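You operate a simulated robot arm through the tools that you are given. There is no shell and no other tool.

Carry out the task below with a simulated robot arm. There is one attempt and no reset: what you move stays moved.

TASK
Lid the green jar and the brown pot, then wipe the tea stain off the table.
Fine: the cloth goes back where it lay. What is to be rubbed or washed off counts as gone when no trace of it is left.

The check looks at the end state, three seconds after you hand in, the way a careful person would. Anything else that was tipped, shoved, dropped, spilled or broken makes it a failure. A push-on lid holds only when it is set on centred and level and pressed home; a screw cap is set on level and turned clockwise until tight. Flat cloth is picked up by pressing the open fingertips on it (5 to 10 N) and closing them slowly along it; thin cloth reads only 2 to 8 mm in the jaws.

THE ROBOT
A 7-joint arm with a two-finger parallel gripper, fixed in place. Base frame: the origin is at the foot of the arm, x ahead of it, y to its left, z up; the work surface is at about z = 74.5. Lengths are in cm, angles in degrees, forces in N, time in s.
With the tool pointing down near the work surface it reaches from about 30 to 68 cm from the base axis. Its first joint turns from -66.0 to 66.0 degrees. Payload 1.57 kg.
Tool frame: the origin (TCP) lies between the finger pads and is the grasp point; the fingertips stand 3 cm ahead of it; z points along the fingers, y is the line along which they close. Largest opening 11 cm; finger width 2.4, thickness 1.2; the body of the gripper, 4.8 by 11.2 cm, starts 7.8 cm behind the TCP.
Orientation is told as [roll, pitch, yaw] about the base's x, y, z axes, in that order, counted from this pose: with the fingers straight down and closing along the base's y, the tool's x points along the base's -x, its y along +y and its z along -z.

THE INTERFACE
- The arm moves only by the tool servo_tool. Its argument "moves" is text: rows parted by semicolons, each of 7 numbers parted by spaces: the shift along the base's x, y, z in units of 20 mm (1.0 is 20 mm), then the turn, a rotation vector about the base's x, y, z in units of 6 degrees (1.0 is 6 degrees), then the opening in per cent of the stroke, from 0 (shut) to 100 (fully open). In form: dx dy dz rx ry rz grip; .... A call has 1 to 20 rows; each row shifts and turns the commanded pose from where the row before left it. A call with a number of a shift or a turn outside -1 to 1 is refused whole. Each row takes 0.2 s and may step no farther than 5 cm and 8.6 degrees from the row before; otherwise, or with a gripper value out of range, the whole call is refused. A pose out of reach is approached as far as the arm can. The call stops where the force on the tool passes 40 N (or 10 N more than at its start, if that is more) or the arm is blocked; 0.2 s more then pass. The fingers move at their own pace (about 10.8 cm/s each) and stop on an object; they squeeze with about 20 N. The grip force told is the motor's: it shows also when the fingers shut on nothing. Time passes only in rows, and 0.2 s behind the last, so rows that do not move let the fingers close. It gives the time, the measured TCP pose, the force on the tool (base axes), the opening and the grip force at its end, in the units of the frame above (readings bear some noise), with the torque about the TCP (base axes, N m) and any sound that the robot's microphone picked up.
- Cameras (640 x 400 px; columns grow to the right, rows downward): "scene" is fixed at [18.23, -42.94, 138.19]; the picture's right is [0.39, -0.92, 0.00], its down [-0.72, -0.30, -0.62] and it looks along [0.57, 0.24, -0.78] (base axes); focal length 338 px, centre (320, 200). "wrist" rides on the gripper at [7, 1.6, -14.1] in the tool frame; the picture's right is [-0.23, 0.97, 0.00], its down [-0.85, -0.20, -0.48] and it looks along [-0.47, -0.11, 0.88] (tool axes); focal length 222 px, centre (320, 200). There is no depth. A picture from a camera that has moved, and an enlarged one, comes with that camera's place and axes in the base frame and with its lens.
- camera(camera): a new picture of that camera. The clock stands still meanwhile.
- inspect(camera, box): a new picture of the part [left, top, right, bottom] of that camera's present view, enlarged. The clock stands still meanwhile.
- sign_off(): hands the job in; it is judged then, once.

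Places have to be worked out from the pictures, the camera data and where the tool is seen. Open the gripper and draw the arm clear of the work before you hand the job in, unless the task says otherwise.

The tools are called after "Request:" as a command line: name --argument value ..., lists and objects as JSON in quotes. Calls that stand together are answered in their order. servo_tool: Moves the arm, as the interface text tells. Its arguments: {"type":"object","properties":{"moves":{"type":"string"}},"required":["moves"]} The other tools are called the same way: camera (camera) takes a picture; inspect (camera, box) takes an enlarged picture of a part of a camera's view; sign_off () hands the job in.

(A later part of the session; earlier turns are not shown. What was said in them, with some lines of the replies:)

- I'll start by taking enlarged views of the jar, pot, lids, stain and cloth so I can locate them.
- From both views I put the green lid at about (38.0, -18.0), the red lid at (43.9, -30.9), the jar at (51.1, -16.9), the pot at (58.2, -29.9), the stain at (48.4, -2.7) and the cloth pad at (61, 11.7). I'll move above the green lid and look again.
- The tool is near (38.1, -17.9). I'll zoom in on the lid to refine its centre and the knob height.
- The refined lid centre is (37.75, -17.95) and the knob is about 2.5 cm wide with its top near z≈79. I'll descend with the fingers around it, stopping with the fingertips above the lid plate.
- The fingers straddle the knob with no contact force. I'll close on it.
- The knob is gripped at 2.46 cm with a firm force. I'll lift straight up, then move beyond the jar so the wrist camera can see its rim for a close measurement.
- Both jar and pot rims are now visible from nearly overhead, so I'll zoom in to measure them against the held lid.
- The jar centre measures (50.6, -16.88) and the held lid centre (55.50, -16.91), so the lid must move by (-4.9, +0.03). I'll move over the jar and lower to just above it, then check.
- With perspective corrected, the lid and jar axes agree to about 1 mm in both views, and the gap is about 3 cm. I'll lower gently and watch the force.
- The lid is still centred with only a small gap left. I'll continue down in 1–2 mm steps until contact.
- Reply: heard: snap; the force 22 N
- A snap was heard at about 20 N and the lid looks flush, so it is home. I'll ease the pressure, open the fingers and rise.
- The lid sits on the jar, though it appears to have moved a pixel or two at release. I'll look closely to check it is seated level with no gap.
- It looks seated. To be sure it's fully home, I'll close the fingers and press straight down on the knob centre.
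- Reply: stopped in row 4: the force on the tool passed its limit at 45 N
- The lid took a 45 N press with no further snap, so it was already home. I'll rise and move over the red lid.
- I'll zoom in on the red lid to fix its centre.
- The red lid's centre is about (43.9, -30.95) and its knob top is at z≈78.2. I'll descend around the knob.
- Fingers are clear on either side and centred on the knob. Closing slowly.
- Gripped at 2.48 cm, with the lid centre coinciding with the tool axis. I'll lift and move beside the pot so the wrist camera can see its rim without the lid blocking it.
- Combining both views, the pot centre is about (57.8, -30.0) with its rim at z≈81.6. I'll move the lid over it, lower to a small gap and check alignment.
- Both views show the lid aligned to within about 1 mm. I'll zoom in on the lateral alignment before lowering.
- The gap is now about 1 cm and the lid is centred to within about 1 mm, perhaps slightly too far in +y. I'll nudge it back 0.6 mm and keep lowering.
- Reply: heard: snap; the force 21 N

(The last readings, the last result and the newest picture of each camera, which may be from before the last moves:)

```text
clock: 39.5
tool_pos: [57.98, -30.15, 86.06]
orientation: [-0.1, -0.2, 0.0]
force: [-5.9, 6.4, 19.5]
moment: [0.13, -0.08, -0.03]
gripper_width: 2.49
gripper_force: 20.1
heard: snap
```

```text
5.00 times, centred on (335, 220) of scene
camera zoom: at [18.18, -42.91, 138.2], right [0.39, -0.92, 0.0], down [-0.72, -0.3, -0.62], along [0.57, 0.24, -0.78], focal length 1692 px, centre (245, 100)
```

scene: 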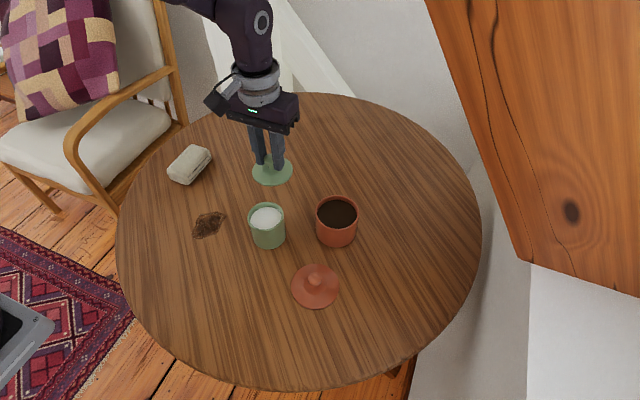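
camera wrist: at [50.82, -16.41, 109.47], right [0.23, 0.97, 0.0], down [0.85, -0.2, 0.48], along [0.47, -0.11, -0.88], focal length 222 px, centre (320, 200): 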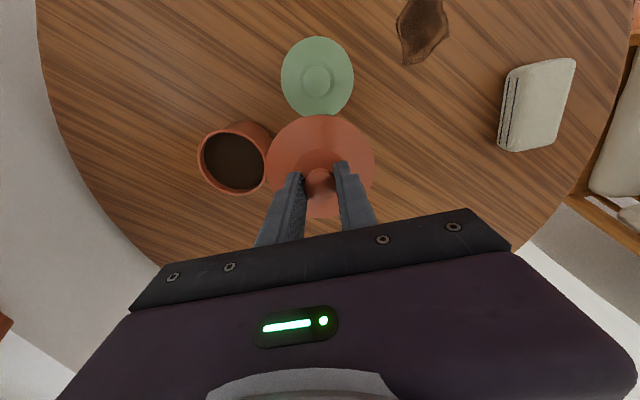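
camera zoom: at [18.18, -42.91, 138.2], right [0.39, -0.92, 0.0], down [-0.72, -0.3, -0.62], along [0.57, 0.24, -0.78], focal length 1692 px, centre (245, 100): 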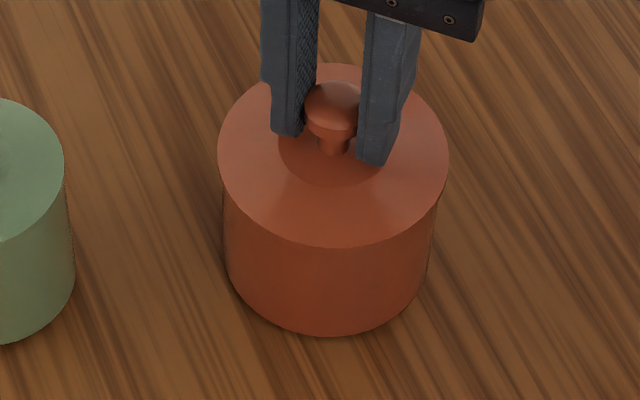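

A snap was heard at about 20 N and the lid is flush on the pot. I'll ease off, open and rise.

Request:
servo_tool --moves "0 0 -0.03 0 0 0 8;0 0 0.07 0 0 0 8;0 0 0.02 0 0 0 12;0 0 0 0 0 0 18;0 0 0 0 0 0 26;0 0 0 0 0 0 36;0 0 0 0 0 0 44;0 0 0 0 0 0 50;0 0 0.4 0 0 0 50;0 0 0.8 0 0 0 50;0 0 1 0 0 0 50;0 0 1 0 0 0 50;0 0 0 0 0 0 50"

Request:
inspect --camera "scene" --box '[295, 180, 375, 260]'

Request:
camera --camera "wrist"

```text
clock: 42.3
tool_pos: [58.0, -30.11, 92.44]
orientation: [-0.1, -0.2, 0.0]
force: [0.5, -0.1, 0.6]
moment: [-0.01, 0.01, 0.0]
gripper_width: 5.51
gripper_force: 0.0
```

```text
5.00 times, centred on (335, 220) of scene
camera zoom: at [18.23, -42.94, 138.19], right [0.39, -0.92, 0.0], down [-0.72, -0.3, -0.62], along [0.57, 0.24, -0.78], focal length 1692 px, centre (245, 100)
```

zoom: 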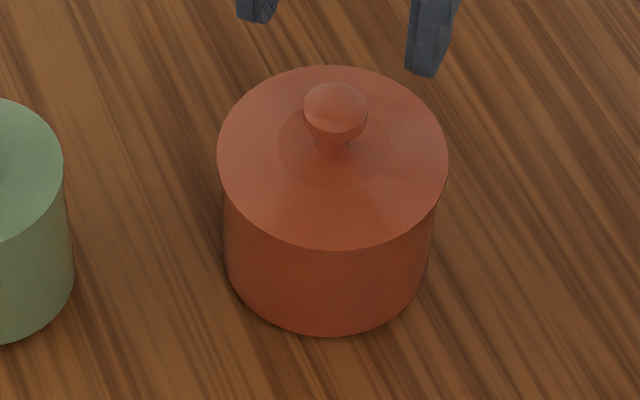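

```text
taken
camera wrist: at [50.92, -28.44, 106.6], right [0.23, 0.97, 0.0], down [0.85, -0.2, 0.48], along [0.47, -0.11, -0.88], focal length 222 px, centre (320, 200)
```

wrist: 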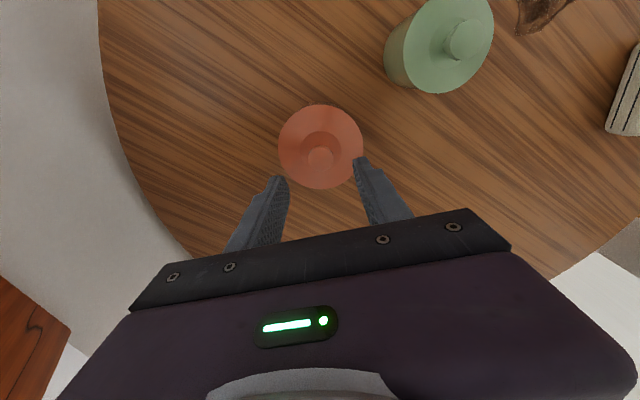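

Both lids are on. Next I'll rise and travel over to the cloth pad to measure it from above.

Request:
servo_tool --moves "0 0 1 0 0 0 60;0 0 1 0 0 0 80;0.07 1 0 0 0 0 100;0.07 1 0 0 0 0 100;0.07 1 0 0 0 0 100;0.07 1 0 0 0 0 100;0.07 1 0 0 0 0 100;0.07 1 0 0 0 0 100;0.07 1 0 0 0 0 100;0.07 1 0 0 0 0 100;0.07 1 0 0 0 0 100;0.07 1 0 0 0 0 100;0.07 1 0 0 0 0 100;0.07 1 0 0 0 0 100;0.07 1 0 0 0 0 100;0.07 1 0 0 0 0 100;0.07 1 0 0 0 0 100;0.07 1 0 0 0 0 100;0.07 1 0 0 0 0 100;0.07 1 0 0 0 0 100"

Request:
servo_tool --moves "0.07 1 0 0 0 0 100;0.07 1 0 0 0 0 100;0 0.85 0 0 0 0 100;0 0 0 0 0 0 100;0 0 0 0 0 0 100"

Request:
camera --camera "wrist"

Request:
camera --camera "scene"

```text
clock: 46.5
tool_pos: [60.65, 5.99, 96.43]
orientation: [-0.1, -0.1, 0.0]
force: [-0.3, 1.7, -1.4]
moment: [0.01, 0.01, 0.01]
gripper_width: 10.99
gripper_force: 0.0
```

```text
clock: 47.7
tool_pos: [60.76, 11.53, 96.65]
orientation: [-0.2, -0.1, 0.0]
force: [-0.3, 0.1, -0.2]
moment: [0.03, -0.01, -0.03]
gripper_width: 10.99
gripper_force: 0.1
```

```text
taken
camera wrist: at [53.81, 13.21, 110.73], right [0.23, 0.97, 0.0], down [0.85, -0.2, 0.48], along [0.47, -0.11, -0.88], focal length 222 px, centre (320, 200)
```

wrist: 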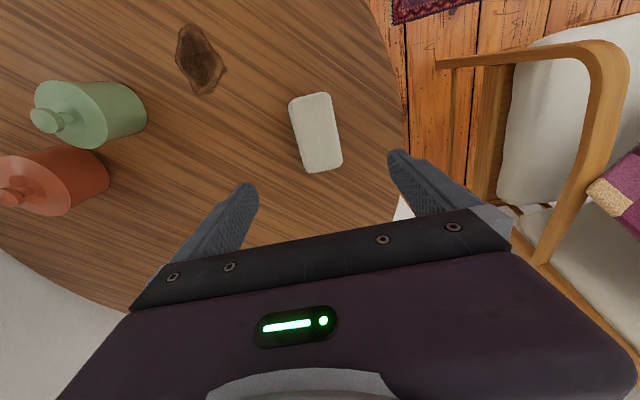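

```text
taken
```

scene: 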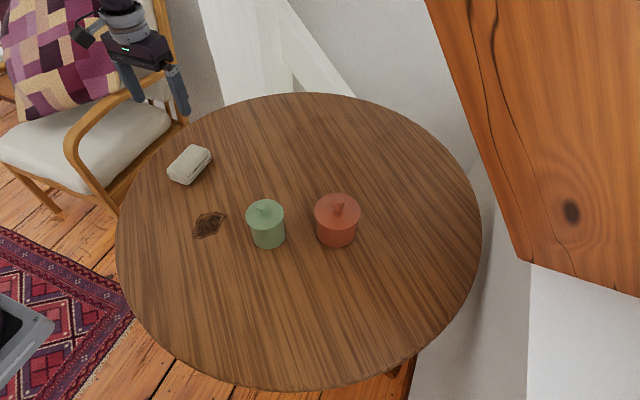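

Request:
inspect --camera "wrist" --box '[260, 70, 380, 190]'

Request:
inspect --camera "wrist" --box '[160, 10, 260, 110]'

Request:
inspect --camera "scene" --box '[160, 135, 220, 195]'

```text
3.33 times, centred on (320, 130) of wrist
camera zoom: at [53.81, 13.21, 110.73], right [0.23, 0.97, 0.0], down [0.85, -0.2, 0.48], along [0.47, -0.11, -0.88], focal length 740 px, centre (320, 433)
```

zoom: 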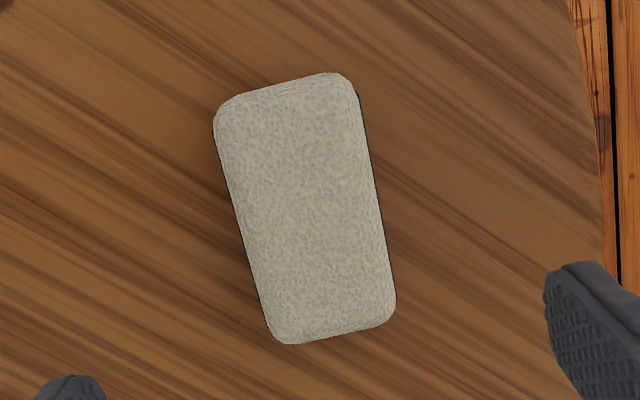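

```text
4.00 times, centred on (210, 60) of wrist
camera zoom: at [53.81, 13.21, 110.73], right [0.23, 0.97, 0.0], down [0.85, -0.2, 0.48], along [0.47, -0.11, -0.88], focal length 888 px, centre (760, 760)
```

zoom: 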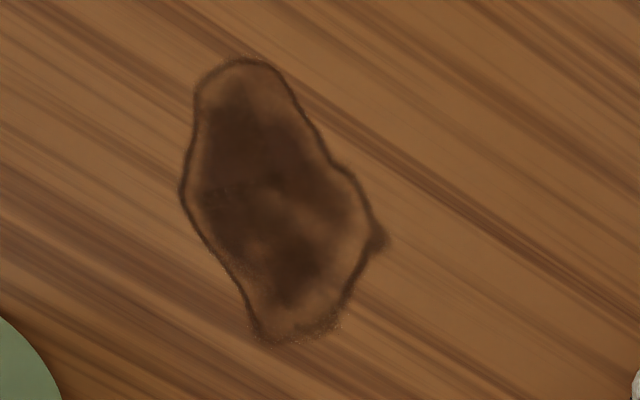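

```text
6.67 times, centred on (190, 165) of scene
camera zoom: at [18.23, -42.94, 138.19], right [0.39, -0.92, 0.0], down [-0.72, -0.3, -0.62], along [0.57, 0.24, -0.78], focal length 2256 px, centre (1187, 433)
```

zoom: 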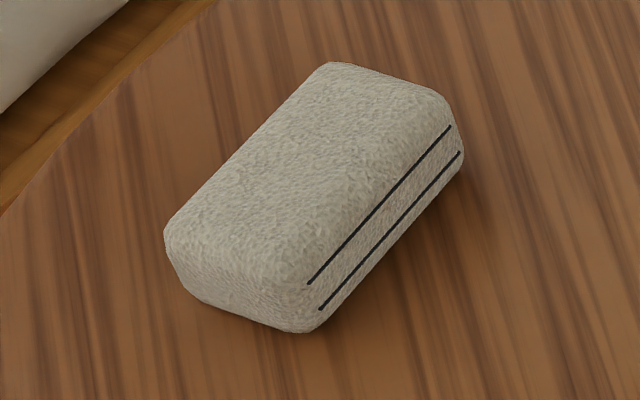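

The pad measures roughly x 55.6–66.5 by y 8.2–14.0, about 3 cm tall, centred near (61.05, 11.1) and aligned with the x axis. The stain spans x 44–52 and y −5.7–0.8. I'll descend partway over the pad and re-check.

Request:
servo_tool --moves "0.12 -0.25 -1 0 0 0 100;0 0 -1 0 0 0 100;0 0 -1 0 0 0 100;0 0 -1 0 0 0 100;0 0 -1 0 0 0 100;0 0 -0.6 0 0 0 100;0 0 0 0 0 0 100"

Request:
camera --camera "wrist"

Request:
inspect --camera "scene" --box '[130, 100, 230, 200]'

```text
clock: 49.3
tool_pos: [61.22, 11.26, 85.25]
orientation: [-0.1, -0.1, 0.0]
force: [0.4, 0.6, -0.6]
moment: [-0.02, 0.01, 0.01]
gripper_width: 11.0
gripper_force: 0.1
```

```text
taken
camera wrist: at [54.11, 12.96, 99.41], right [0.23, 0.97, 0.0], down [0.85, -0.2, 0.48], along [0.47, -0.11, -0.88], focal length 222 px, centre (320, 200)
```

wrist: 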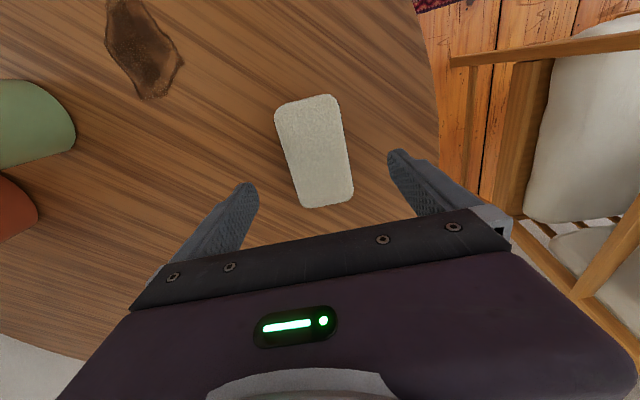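

```text
4.00 times, centred on (180, 150) of scene
camera zoom: at [18.23, -42.94, 138.19], right [0.39, -0.92, 0.0], down [-0.72, -0.3, -0.62], along [0.57, 0.24, -0.78], focal length 1354 px, centre (880, 400)
```

zoom: 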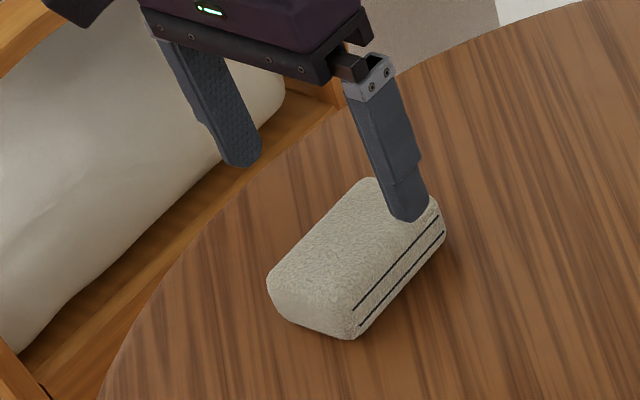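

The pad centre is about (60.9, 11.05). I'll shift slightly and descend so the fingertips stop about 1 cm above the table.

Request:
servo_tool --moves "-0.08 -0.13 -0.8 0 0 0 100;0 0 -0.8 0 0 0 100;0 0 -0.8 0 0 0 100;0 0 -0.6 0 0 0 100;0 0 -0.35 0 0 0 100;0 0 0 0 0 0 100"

Request:
camera --camera "wrist"

Request:
inspect --camera "scene" --box '[140, 110, 230, 200]'

```text
clock: 50.7
tool_pos: [60.87, 10.88, 78.65]
orientation: [-0.1, 0.0, -0.1]
force: [0.5, 0.0, -0.5]
moment: [-0.02, -0.02, -0.01]
gripper_width: 11.0
gripper_force: 0.1
```

```text
taken
camera wrist: at [53.88, 12.66, 92.76], right [0.23, 0.97, 0.0], down [0.85, -0.2, 0.48], along [0.47, -0.11, -0.88], focal length 222 px, centre (320, 200)
```

wrist: 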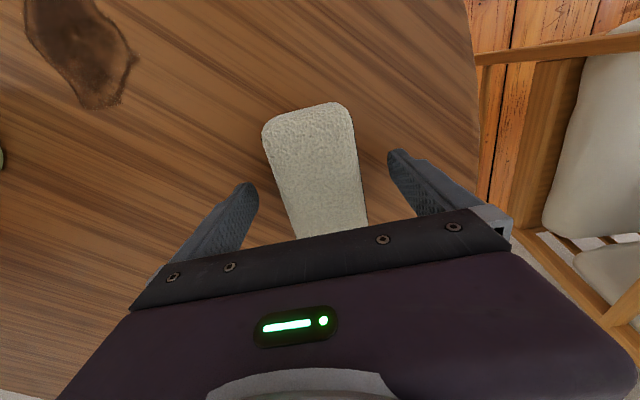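

```text
4.44 times, centred on (185, 155) of scene
camera zoom: at [18.23, -42.94, 138.19], right [0.39, -0.92, 0.0], down [-0.72, -0.3, -0.62], along [0.57, 0.24, -0.78], focal length 1504 px, centre (920, 400)
```

zoom: 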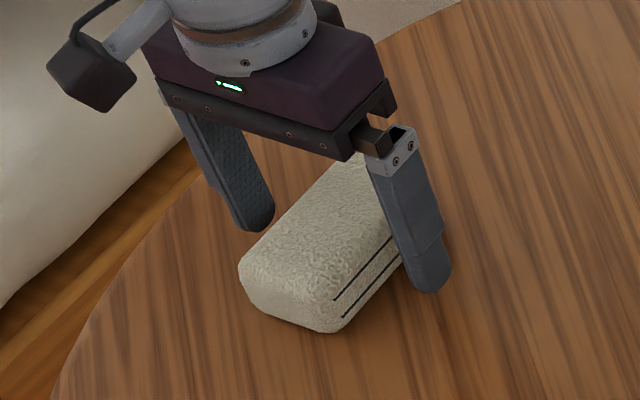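

The fingers are centred on both sides of the pad. I'll close slowly until they hold it.

Request:
servo_tool --moves "0 0 0 0 0 0 90;0 0 0 0 0 0 80;0 0 0 0 0 0 72;0 0 0 0 0 0 66;0 0 0 0 0 0 62;0 0 0 0 0 0 58;0 0 0 0 0 0 54;0 0 0 0 0 0 50;0 0 0 0 0 0 46;0 0 0 0 0 0 42;0 0 0 0 0 0 42"

Request:
camera --camera "wrist"

Request:
inspect --camera "scene" --box '[140, 110, 230, 200]'

```text
clock: 53.1
tool_pos: [60.81, 10.95, 78.58]
orientation: [-0.1, -0.1, 0.0]
force: [-0.1, 0.4, 0.3]
moment: [0.04, 0.01, 0.0]
gripper_width: 6.12
gripper_force: 20.2
```

```text
taken
camera wrist: at [53.88, 12.66, 92.77], right [0.23, 0.97, 0.0], down [0.85, -0.2, 0.48], along [0.47, -0.11, -0.88], focal length 222 px, centre (320, 200)
```

wrist: 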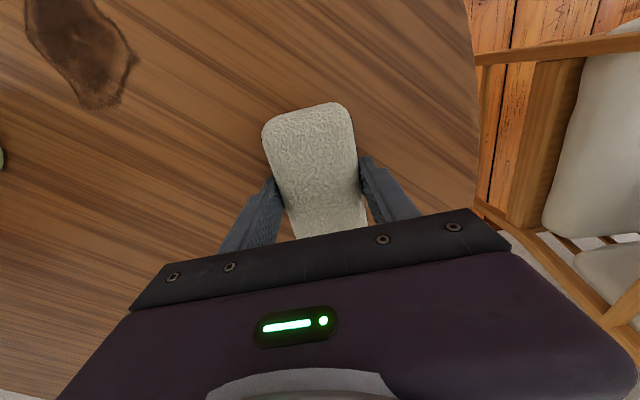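

```text
4.44 times, centred on (185, 155) of scene
camera zoom: at [18.23, -42.94, 138.19], right [0.39, -0.92, 0.0], down [-0.72, -0.3, -0.62], along [0.57, 0.24, -0.78], focal length 1504 px, centre (920, 400)
```

zoom: 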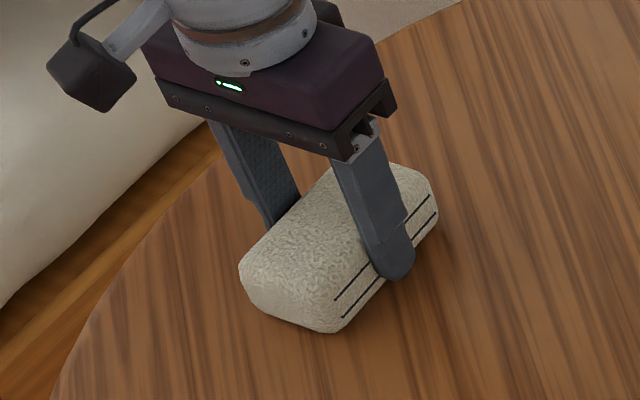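

The pad is held at 6.12 cm and hardly moved, so I'm noting this pose as its home. I'll lift it, carry it over the stain and lower to just touching height.

Request:
servo_tool --moves "0 0 0.4 0 0 0 42;0 0 0.8 0 0 0 42;0 0 0.8 0 0 0 42;-0.645 -0.675 0 0 0 0 42;-0.645 -0.675 0 0 0 0 42;-0.645 -0.675 0 0 0 0 42;-0.645 -0.675 0 0 0 0 42;-0.645 -0.675 0 0 0 0 42;-0.645 -0.675 0 0 0 0 42;-0.645 -0.675 0 0 0 0 42;-0.645 -0.675 0 0 0 0 42;-0.645 -0.675 0 0 0 0 42;-0.645 -0.675 0 0 0 0 42;0 0 -0.8 0 0 0 42;0 0 -0.7 0 0 0 42;0 0 0 0 0 0 42"

Request:
camera --camera "scene"

Request:
camera --camera "wrist"

```text
clock: 56.5
tool_pos: [47.95, -2.5, 79.55]
orientation: [-0.1, -0.1, 0.0]
force: [-0.5, 0.2, -1.0]
moment: [0.04, -0.01, 0.02]
gripper_width: 6.11
gripper_force: 20.3
```

```text
taken
```

scene: 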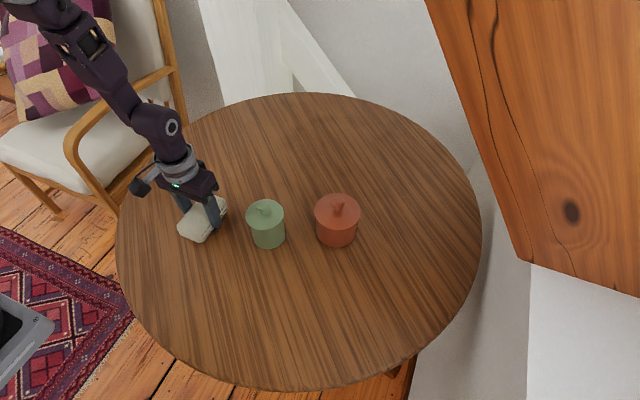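

```text
taken
camera wrist: at [40.88, -0.79, 93.76], right [0.23, 0.97, 0.0], down [0.85, -0.2, 0.48], along [0.47, -0.11, -0.88], focal length 222 px, centre (320, 200)
```

wrist: 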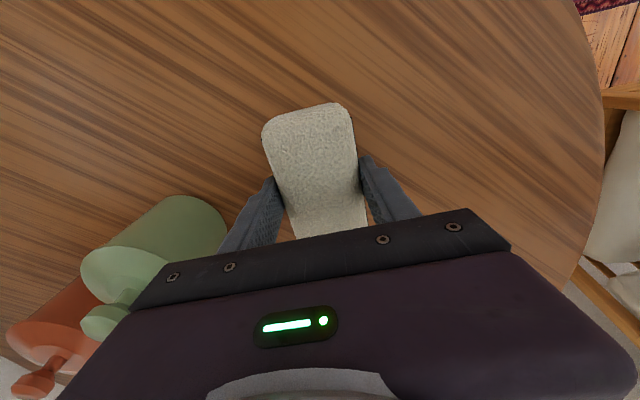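

The pad hangs over the stain about 1 cm up. I'll lower it gently to contact.

Request:
servo_tool --moves "0 0 -0.3 0 0 0 42;0 0 -0.15 0 0 0 42;0 0 -0.05 0 0 0 42;0 0 0 0 0 0 42"

Request:
servo_tool --moves "0 0 -0.05 0 0 0 42;0 0 -0.03 0 0 0 42;0 0 0 0 0 0 42"

```text
clock: 57.5
tool_pos: [47.99, -2.54, 78.6]
orientation: [-0.1, -0.1, 0.1]
force: [-3.1, 1.6, 11.0]
moment: [0.19, 0.16, -0.02]
gripper_width: 6.13
gripper_force: 19.6
```

```text
clock: 58.3
tool_pos: [48.01, -2.59, 78.5]
orientation: [0.0, -0.1, -0.1]
force: [-1.4, 5.7, 24.1]
moment: [0.25, 0.02, 0.06]
gripper_width: 6.14
gripper_force: 20.1
```

Contact force is about 24 N; I'll back off slightly and wipe in strokes along y across the stain.

Request:
servo_tool --moves "0 0 -0.0 0 0 0 42;0 -0.4 0.04 0 0 0 42;0 -0.4 0 0 0 0 42;0 -0.4 0 0 0 0 42;0 -0.4 0 0 0 0 42;0 0.5 0 0 0 0 42;0 0.5 0 0 0 0 42;0 0.5 0 0 0 0 42;0 0.5 0 0 0 0 42;0 0.5 0 0 0 0 42;0 0.5 0 0 0 0 42;0 0.5 0 0 0 0 42;0 -0.5 0 0 0 0 42;0 -0.5 0 0 0 0 42;0 -0.5 0 0 0 0 42;0 -0.4 0 0 0 0 42;0 0 0 0 0 0 42"

Request:
camera --camera "scene"

Request:
camera --camera "wrist"

```text
clock: 61.9
tool_pos: [47.99, -2.51, 78.61]
orientation: [-0.2, 0.1, -0.1]
force: [0.0, 0.1, -0.7]
moment: [0.02, 0.02, -0.03]
gripper_width: 6.12
gripper_force: 19.5
```

```text
taken
```

scene: 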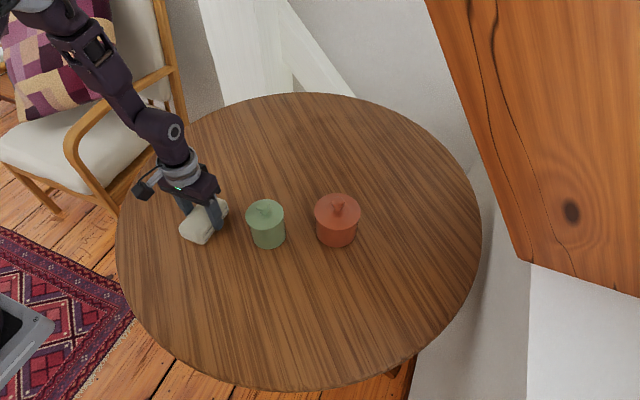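

```text
taken
camera wrist: at [41.03, -0.84, 92.74], right [0.23, 0.97, 0.0], down [0.85, -0.2, 0.48], along [0.47, -0.11, -0.88], focal length 222 px, centre (320, 200)
```

wrist: 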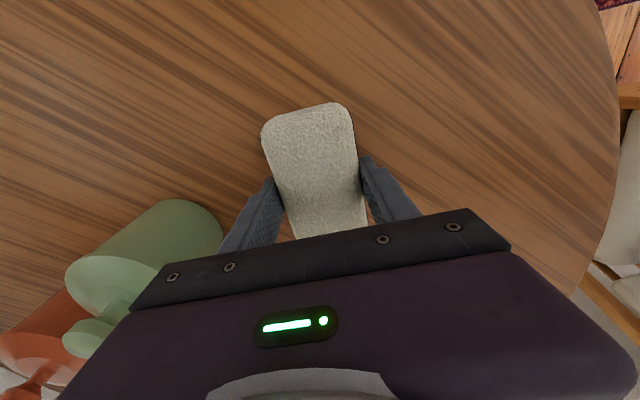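

Contact force dropped to about zero at the end of the stroke, so I'll press down a little more and read it.

Request:
servo_tool --moves "0 0 -0.04 0 0 0 42;0 0 -0.02 0 0 0 42;0 0 0 0 0 0 42"

```text
clock: 62.7
tool_pos: [48.12, -2.53, 78.42]
orientation: [-0.1, -0.2, 0.0]
force: [-2.8, 0.5, 11.5]
moment: [0.2, 0.01, 0.0]
gripper_width: 6.12
gripper_force: 19.8
```

About 11 N now; I'll wipe with strokes at different x offsets.

Request:
servo_tool --moves "0 -0.5 0 0 0 0 42;0 -0.5 0 0 0 0 42;0 -0.5 0 0 0 0 42;0.5 0 0 0 0 0 42;0 0.5 0 0 0 0 42;0 0.5 0 0 0 0 42;0 0.5 0 0 0 0 42;0 0.5 0 0 0 0 42;0 0.5 0 0 0 0 42;0 0.5 0 0 0 0 42;-0.5 0 0 0 0 0 42;-0.5 0 0 0 0 0 42;0 -0.5 0 0 0 0 42;0 -0.5 0 0 0 0 42;0 -0.5 0 0 0 0 42;0 -0.5 0 0 0 0 42;0 -0.5 0 0 0 0 42;0 -0.5 0 0 0 0 42;0 0 0 0 0 0 42"

```text
clock: 66.7
tool_pos: [46.94, -5.61, 78.46]
orientation: [-0.1, -0.1, -0.1]
force: [-1.6, 8.9, 15.4]
moment: [0.34, 0.26, -0.14]
gripper_width: 6.14
gripper_force: 20.0
```

Good: about 15 N while wiping. I'll lift and move aside in +y to look at the table.

Request:
servo_tool --moves "0 0 0.6 0 0 0 42;0 0 1 0 0 0 42;0 1 1 0 0 0 42;0 1 0 0 0 0 42;0 1 0 0 0 0 42;0 1 0 0 0 0 42;0 1 0 0 0 0 42;0 1 0 0 0 0 42;0 0 0 0 0 0 42"

Request:
camera --camera "scene"

Request:
inspect --camera "scene" --box '[170, 190, 270, 260]'

Request:
camera --camera "wrist"

```text
clock: 68.7
tool_pos: [46.88, 6.42, 83.54]
orientation: [0.0, -0.1, 0.0]
force: [-1.1, 0.3, -1.0]
moment: [0.02, -0.01, 0.02]
gripper_width: 6.14
gripper_force: 20.3
```

```text
taken
```

scene: 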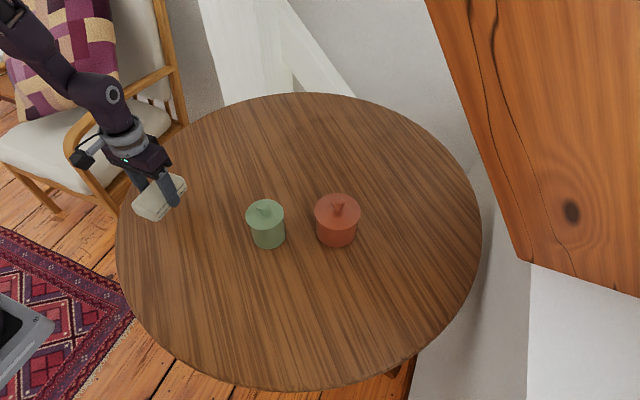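

```text
5.71 times, centred on (220, 225) of scene
camera zoom: at [18.23, -42.94, 138.19], right [0.39, -0.92, 0.0], down [-0.72, -0.3, -0.62], along [0.57, 0.24, -0.78], focal length 1934 px, centre (891, 57)
```

zoom: 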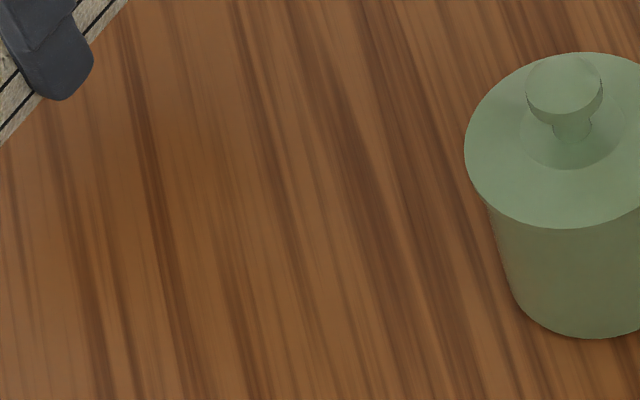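

```text
taken
camera wrist: at [39.94, 8.14, 97.73], right [0.23, 0.97, 0.0], down [0.85, -0.2, 0.48], along [0.47, -0.11, -0.88], focal length 222 px, centre (320, 200)
```

wrist: 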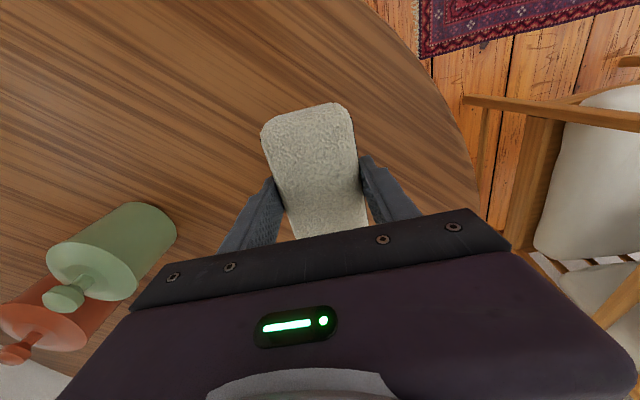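

The stain looks gone. I'll zoom closer on its former area for any faint trace.

Request:
inspect --camera "scene" --box '[180, 200, 240, 248]'

Request:
inspect --camera "wrist" --box '[80, 70, 290, 230]'

```text
8.33 times, centred on (210, 224) of scene
camera zoom: at [18.23, -42.94, 138.19], right [0.39, -0.92, 0.0], down [-0.72, -0.3, -0.62], along [0.57, 0.24, -0.78], focal length 2820 px, centre (1237, 0)
```

zoom: 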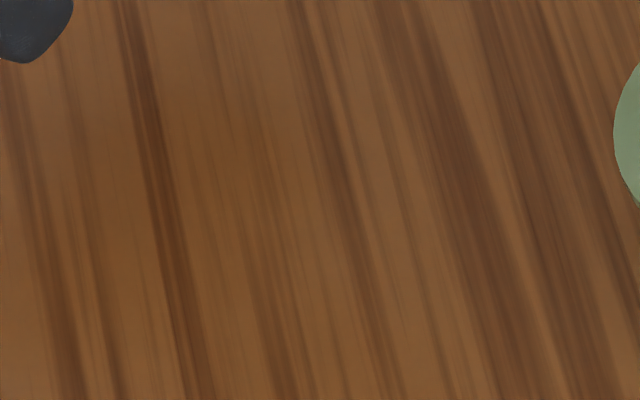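

```text
2.50 times, centred on (185, 150) of wrist
camera zoom: at [39.94, 8.14, 97.73], right [0.23, 0.97, 0.0], down [0.85, -0.2, 0.48], along [0.47, -0.11, -0.88], focal length 555 px, centre (658, 325)
```

zoom: 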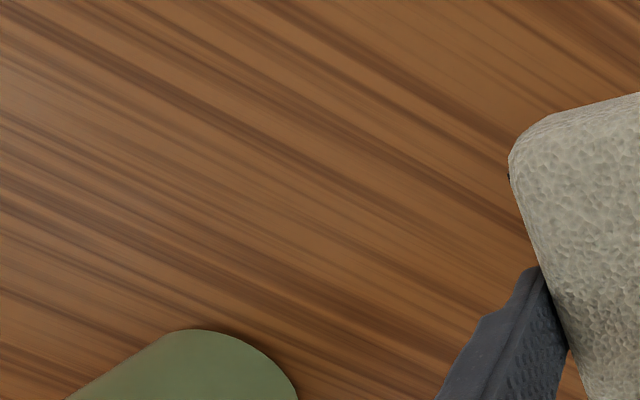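

The grain looks clean, but one patch is slightly ambiguous, so I'll do a second wider wipe to be safe. I'm lowering again on the +y side.

Request:
servo_tool --moves "0.5 -0.9 -0.4 0 0 0 42;0.5 -0.8 -0.6 0 0 0 42;0 -0.8 -0.8 0 0 0 42;0 0 -0.5 0 0 0 42;0 0 -0.2 0 0 0 42;0 0 -0.08 0 0 0 42;0 0 0 0 0 0 42"

```text
clock: 70.3
tool_pos: [48.91, 1.37, 78.55]
orientation: [-0.1, -0.1, 0.0]
force: [0.0, 0.3, -1.5]
moment: [0.02, 0.01, 0.02]
gripper_width: 6.15
gripper_force: 20.0
```

Request:
servo_tool --moves "0 0 -0.03 0 0 0 42;0 0 -0.02 0 0 0 42;0 0 0 0 0 0 42"

```text
clock: 71.1
tool_pos: [48.84, 1.3, 78.32]
orientation: [-0.1, -0.1, 0.1]
force: [-6.0, -1.9, 25.4]
moment: [0.17, 0.4, 0.06]
gripper_width: 6.1
gripper_force: 19.6
```

Request:
servo_tool --moves "0 -0.5 0.02 0 0 0 42;0 -0.5 0 0 0 0 42;0 -0.5 0 0 0 0 42;0 -0.5 0 0 0 0 42;0 -0.5 0 0 0 0 42;0 -0.5 0 0 0 0 42;0 -0.5 0 0 0 0 42;-0.5 0 0 0 0 0 42;0 0.5 0 0 0 0 42;0 0.5 0 0 0 0 42;0 0.5 0 0 0 0 42;0 0.5 0 0 0 0 42;0 0.5 0 0 0 0 42;0 0.5 0 0 0 0 42;0 0.5 0 0 0 0 42;-0.5 0 0 0 0 0 42;0 0 0 0 0 0 42"

```text
clock: 74.7
tool_pos: [47.03, 1.39, 78.35]
orientation: [-0.1, 0.0, 0.0]
force: [1.5, -0.3, -1.2]
moment: [0.01, -0.03, -0.01]
gripper_width: 6.12
gripper_force: 20.1
```

Contact faded slightly again, so I'll press about 0.6–0.8 mm lower and do the final strokes.

Request:
servo_tool --moves "0 0 -0.03 0 0 0 42;0 -0.5 -0.01 0 0 0 42;0 -0.5 0 0 0 0 42;0 -0.5 0 0 0 0 42;0 -0.5 0 0 0 0 42;0 -0.5 0 0 0 0 42;0 -0.5 0 0 0 0 42;0 -0.5 0 0 0 0 42;0.5 0 0 0 0 0 42;0.5 0 0 0 0 0 42;0.3 0 0 0 0 0 42;0 0.5 0 0 0 0 42;0 0.5 0 0 0 0 42;0 0.5 0 0 0 0 42;0 0.5 0 0 0 0 42;0 0.5 0 0 0 0 42;0 0.5 0 0 0 0 42;0 0.5 0 0 0 0 42;0 0 0 0 0 0 42"

```text
clock: 77.0
tool_pos: [49.09, -5.64, 78.39]
orientation: [-0.1, 0.1, -0.1]
force: [-6.2, 0.7, 12.6]
moment: [0.19, -0.44, 0.03]
gripper_width: 6.14
gripper_force: 19.5
stopped in row 11: the force on the tool passed its limit at 41 N (the readings are from after the stop); the commanded pose is now the measured one
```

The force limit stopped the sideways move and about 12 N of contact remains. I'll continue the strokes in y from here, slightly lighter.

Request:
servo_tool --moves "0 0.5 0 0 0 0 42;0 0.5 0 0 0 0 42;0 0.5 0 0 0 0 42;0 0.5 0 0 0 0 42;0 0.5 0 0 0 0 42;0 0.5 0 0 0 0 42;0 0.5 0 0 0 0 42;0 0 0 0 0 0 42"

Request:
servo_tool --moves "0 0.2 0.6 0 0 0 42;0 0.5 1 0 0 0 42;0 1 1 0 0 0 42;0 1 0 0 0 0 42;0 1 0 0 0 0 42;0 0 0 0 0 0 42;0 0 0 0 0 0 42"

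Request:
inspect --camera "scene" --box '[170, 190, 270, 260]'

Request:
camera --camera "wrist"

Request:
inspect --camera "scene" --box '[110, 120, 230, 230]'

```text
clock: 78.3
tool_pos: [49.22, -0.96, 78.45]
orientation: [-0.2, -0.2, -0.1]
force: [-2.9, 0.0, 9.9]
moment: [0.3, 0.1, 0.14]
gripper_width: 6.12
gripper_force: 19.8
stopped in row 6: the force on the tool passed its limit at 43 N (the readings are from after the stop); the commanded pose is now the measured one
```

```text
clock: 79.9
tool_pos: [49.12, 6.32, 83.51]
orientation: [-0.2, -0.1, -0.1]
force: [-0.2, -0.7, -0.4]
moment: [0.01, 0.04, 0.0]
gripper_width: 6.12
gripper_force: 19.6
```

```text
5.71 times, centred on (220, 225) of scene
camera zoom: at [18.23, -42.94, 138.19], right [0.39, -0.92, 0.0], down [-0.72, -0.3, -0.62], along [0.57, 0.24, -0.78], focal length 1934 px, centre (891, 57)
```

zoom: 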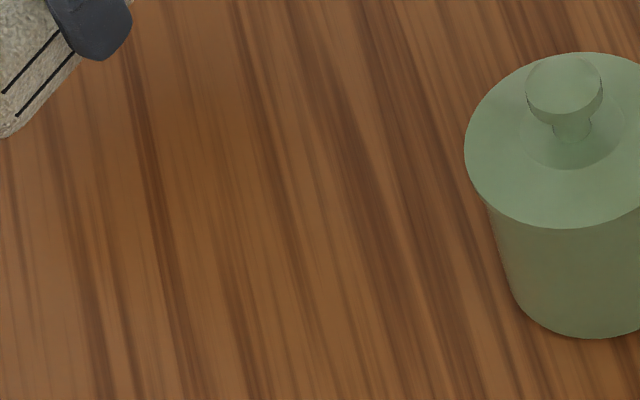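

```text
taken
camera wrist: at [42.11, 8.06, 97.68], right [0.23, 0.97, 0.0], down [0.85, -0.2, 0.48], along [0.47, -0.11, -0.88], focal length 222 px, centre (320, 200)
```

wrist: 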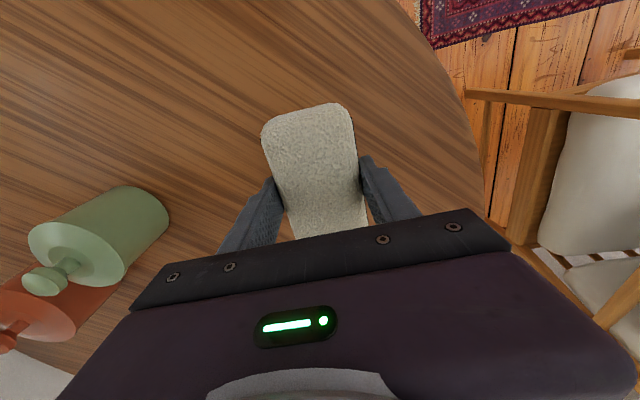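

```text
3.64 times, centred on (170, 175) of scene
camera zoom: at [18.23, -42.94, 138.19], right [0.39, -0.92, 0.0], down [-0.72, -0.3, -0.62], along [0.57, 0.24, -0.78], focal length 1231 px, centre (866, 291)
```

zoom: 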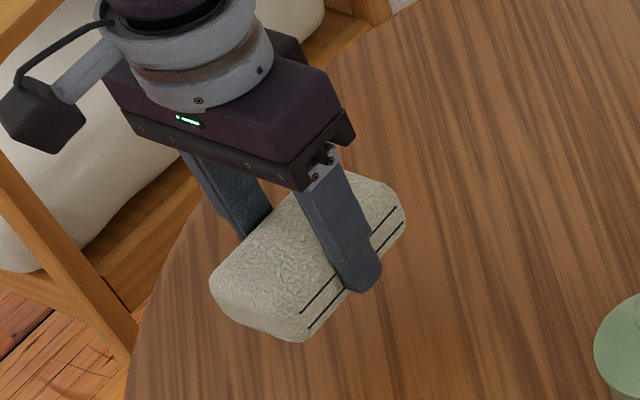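

The table is clean and the grain is unchanged between the two passes, so nothing is left of the stain. I'll carry the pad back to its home pose at about (60.85, 11.0).

Request:
servo_tool --moves "0.587 0.229 0 0 0 0 42;0.587 0.229 0 0 0 0 42;0.587 0.229 0 0 0 0 42;0.587 0.229 0 0 0 0 42;0.587 0.229 0 0 0 0 42;0.587 0.229 0 0 0 0 42;0.587 0.229 0 0 0 0 42;0.587 0.229 0 0 0 0 42;0.587 0.229 0 0 0 0 42;0.587 0.229 0 0 0 0 42;0 0 -0.8 0 0 0 42;0 0 -0.8 0 0 0 42;0 0 -0.5 0 0 0 42;0 0 0 0 0 0 42;0 0 0 0 0 0 42"

Request:
inspect --camera "scene" --box '[140, 110, 230, 200]'

Request:
camera --camera "wrist"

```text
clock: 83.1
tool_pos: [60.94, 10.99, 79.29]
orientation: [-0.3, -0.1, 0.0]
force: [-0.2, -0.7, -0.5]
moment: [-0.01, -0.01, 0.01]
gripper_width: 6.15
gripper_force: 20.1
```

```text
4.44 times, centred on (185, 155) of scene
camera zoom: at [18.23, -42.94, 138.19], right [0.39, -0.92, 0.0], down [-0.72, -0.3, -0.62], along [0.57, 0.24, -0.78], focal length 1504 px, centre (920, 400)
```

zoom: 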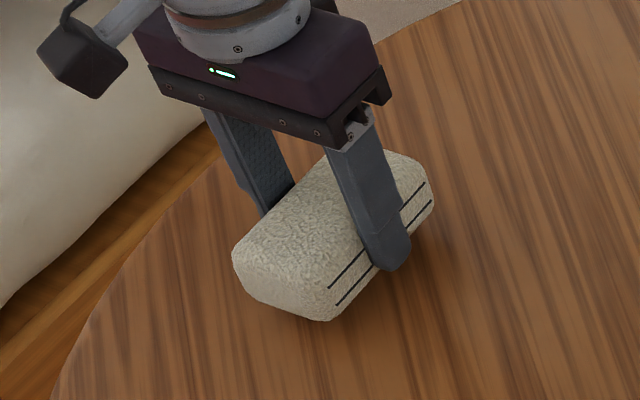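

```text
taken
camera wrist: at [53.89, 12.76, 93.54], right [0.23, 0.97, 0.0], down [0.85, -0.2, 0.48], along [0.47, -0.11, -0.88], focal length 222 px, centre (320, 200)
```

wrist: 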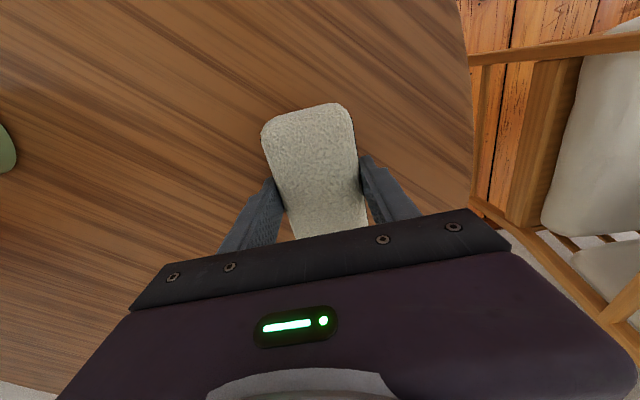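

The pad is just above its spot. I'll lower the last centimetre gently.

Request:
servo_tool --moves "0 -0.03 -0.2 0 0 0 42;0 0 -0.12 0 0 0 42;0 0 -0.05 0 0 0 42;0 0 0 0 0 0 42"

Request:
inspect --camera "scene" --box '[140, 110, 230, 200]'

```text
clock: 84.1
tool_pos: [60.91, 10.79, 78.67]
orientation: [-0.2, -0.1, -0.1]
force: [-0.3, 0.1, -1.2]
moment: [-0.02, 0.02, 0.01]
gripper_width: 6.11
gripper_force: 19.8
```

```text
4.44 times, centred on (185, 155) of scene
camera zoom: at [18.23, -42.94, 138.19], right [0.39, -0.92, 0.0], down [-0.72, -0.3, -0.62], along [0.57, 0.24, -0.78], focal length 1504 px, centre (920, 400)
```

zoom: 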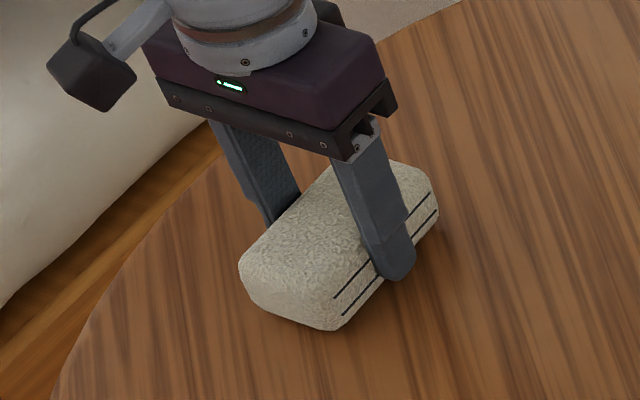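

This matches the original view almost exactly. I'll lower the remaining 2–3 mm to light contact.

Request:
servo_tool --moves "0 0 -0.06 0 0 0 42;0 0 -0.04 0 0 0 42;0 0 0 0 0 0 42"

```text
clock: 84.9
tool_pos: [60.95, 11.0, 78.33]
orientation: [-0.3, -0.1, -0.1]
force: [-1.4, -1.9, 6.1]
moment: [0.19, 0.19, 0.02]
gripper_width: 6.14
gripper_force: 20.5
```

The pad rests on the table with 6 N. I'll open slowly and rise straight up.

Request:
servo_tool --moves "0 0 0.02 0 0 0 52;0 0 0 0 0 0 58;0 0 0 0 0 0 64;0 0 0 0 0 0 72;0 0 0 0 0 0 82;0 0 0 0 0 0 92;0 0 0 0 0 0 100;0 0 0 0 0 0 100;0 0 0.4 0 0 0 100;0 0 0.8 0 0 0 100;0 0 1 0 0 0 100;0 0 1 0 0 0 100;0 0 1 0 0 0 100;0 0 1 0 0 0 100;0 0 1 0 0 0 100;0 0 1 0 0 0 100;0 0 0 0 0 0 100"

Request:
inspect --camera "scene" --box '[160, 135, 220, 195]'

Request:
camera --camera "wrist"

Request:
camera --camera "scene"

```text
clock: 88.5
tool_pos: [60.89, 10.96, 92.98]
orientation: [-0.4, -0.1, -0.1]
force: [0.3, 0.1, 0.4]
moment: [0.01, -0.04, 0.01]
gripper_width: 10.97
gripper_force: 0.1
```

```text
6.67 times, centred on (190, 165) of scene
camera zoom: at [18.23, -42.94, 138.19], right [0.39, -0.92, 0.0], down [-0.72, -0.3, -0.62], along [0.57, 0.24, -0.78], focal length 2256 px, centre (1187, 433)
```

zoom: 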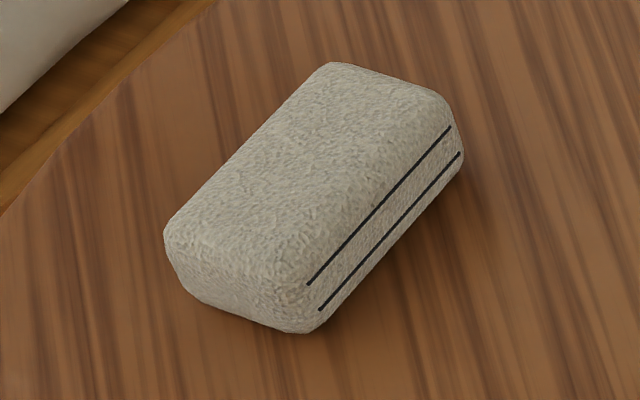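

```text
taken
camera wrist: at [53.94, 12.68, 107.01], right [0.23, 0.97, 0.0], down [0.85, -0.2, 0.48], along [0.47, -0.11, -0.88], focal length 222 px, centre (320, 200)
```

wrist: 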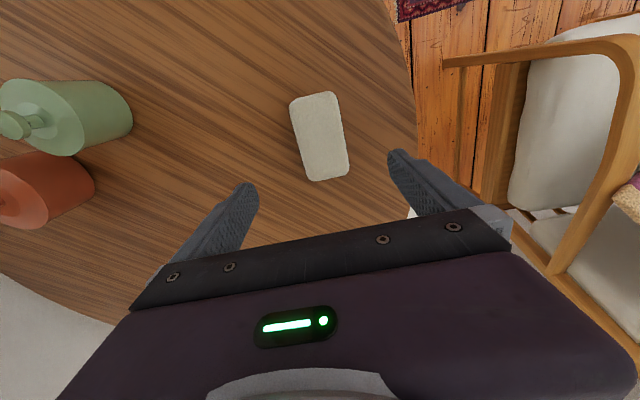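

```text
taken
```

scene: 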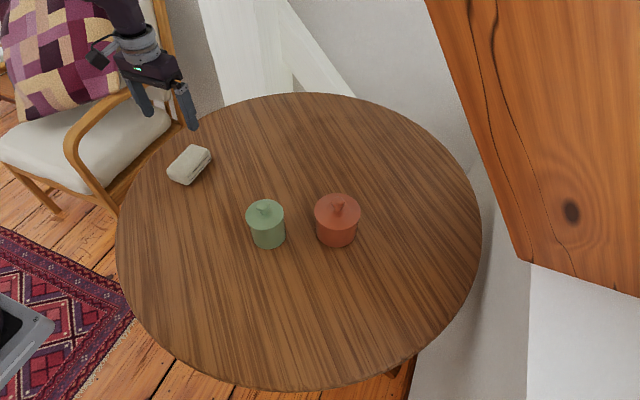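

The pad is back in its original place, pixel for pixel. I'll do a last close check of the former stain area and the lids, then move the arm up clear.

Request:
inspect --camera "wrist" --box '[130, 10, 260, 120]'

Request:
inspect --camera "scene" --box '[240, 180, 370, 260]'

Request:
servo_tool --moves "-0.5 -0.3 1 0 0 0 100;-0.5 -0.3 1 0 0 0 100;-0.5 -0.3 1 0 0 0 100;-0.5 -0.3 1 0 0 0 100;-0.5 -0.3 1 0 0 0 100;-0.5 -0.3 1 0 0 0 100;0 0 0 0 0 0 100"

```text
3.64 times, centred on (195, 65) of wrist
camera zoom: at [53.94, 12.68, 107.01], right [0.23, 0.97, 0.0], down [0.85, -0.2, 0.48], along [0.47, -0.11, -0.88], focal length 808 px, centre (774, 691)
```

zoom: 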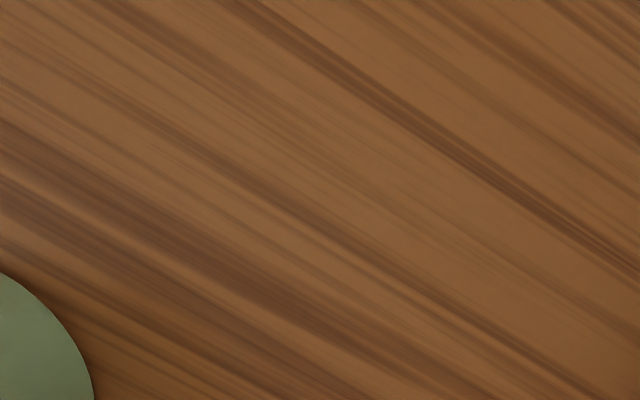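

```text
4.92 times, centred on (305, 220) of scene
camera zoom: at [18.23, -42.94, 138.19], right [0.39, -0.92, 0.0], down [-0.72, -0.3, -0.62], along [0.57, 0.24, -0.78], focal length 1666 px, centre (394, 102)
```

zoom: 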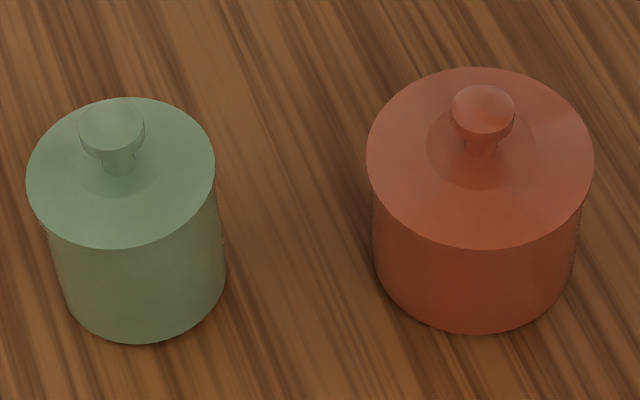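

```text
clock: 90.1
tool_pos: [54.75, 7.35, 104.87]
orientation: [-0.3, -0.1, -0.1]
force: [0.4, 0.5, -0.1]
moment: [0.02, -0.02, 0.01]
gripper_width: 10.99
gripper_force: 0.1
```

Both lids are seated flush, the table shows no trace of tea, and the cloth is back where it lay. The gripper is open and the arm is well clear, so I'm handing the job in.

Request:
sign_off

```text
The job is handed in.
```

I finished the job and handed it in; I haven't seen the result of the check.

- **Lids:** The green jar and the brown pot both have their lids on. Each one snapped into place at about 20 N, and in the pictures both look level and flush. I also pressed down on the jar lid's knob, and nothing moved further.
- **Stain:** I wiped the area in two passes and see no trace of tea in close-ups from either camera. During the second pass the force limit (40 N) stopped the arm twice, so its last strokes were cut short. The table already looked clean after the first pass.
- **Cloth:** It is back where it lay, and the scene view matches the one from before I picked it up.

I saw nothing else moved, tipped or spilled. The gripper is open and the arm is clear of the table.
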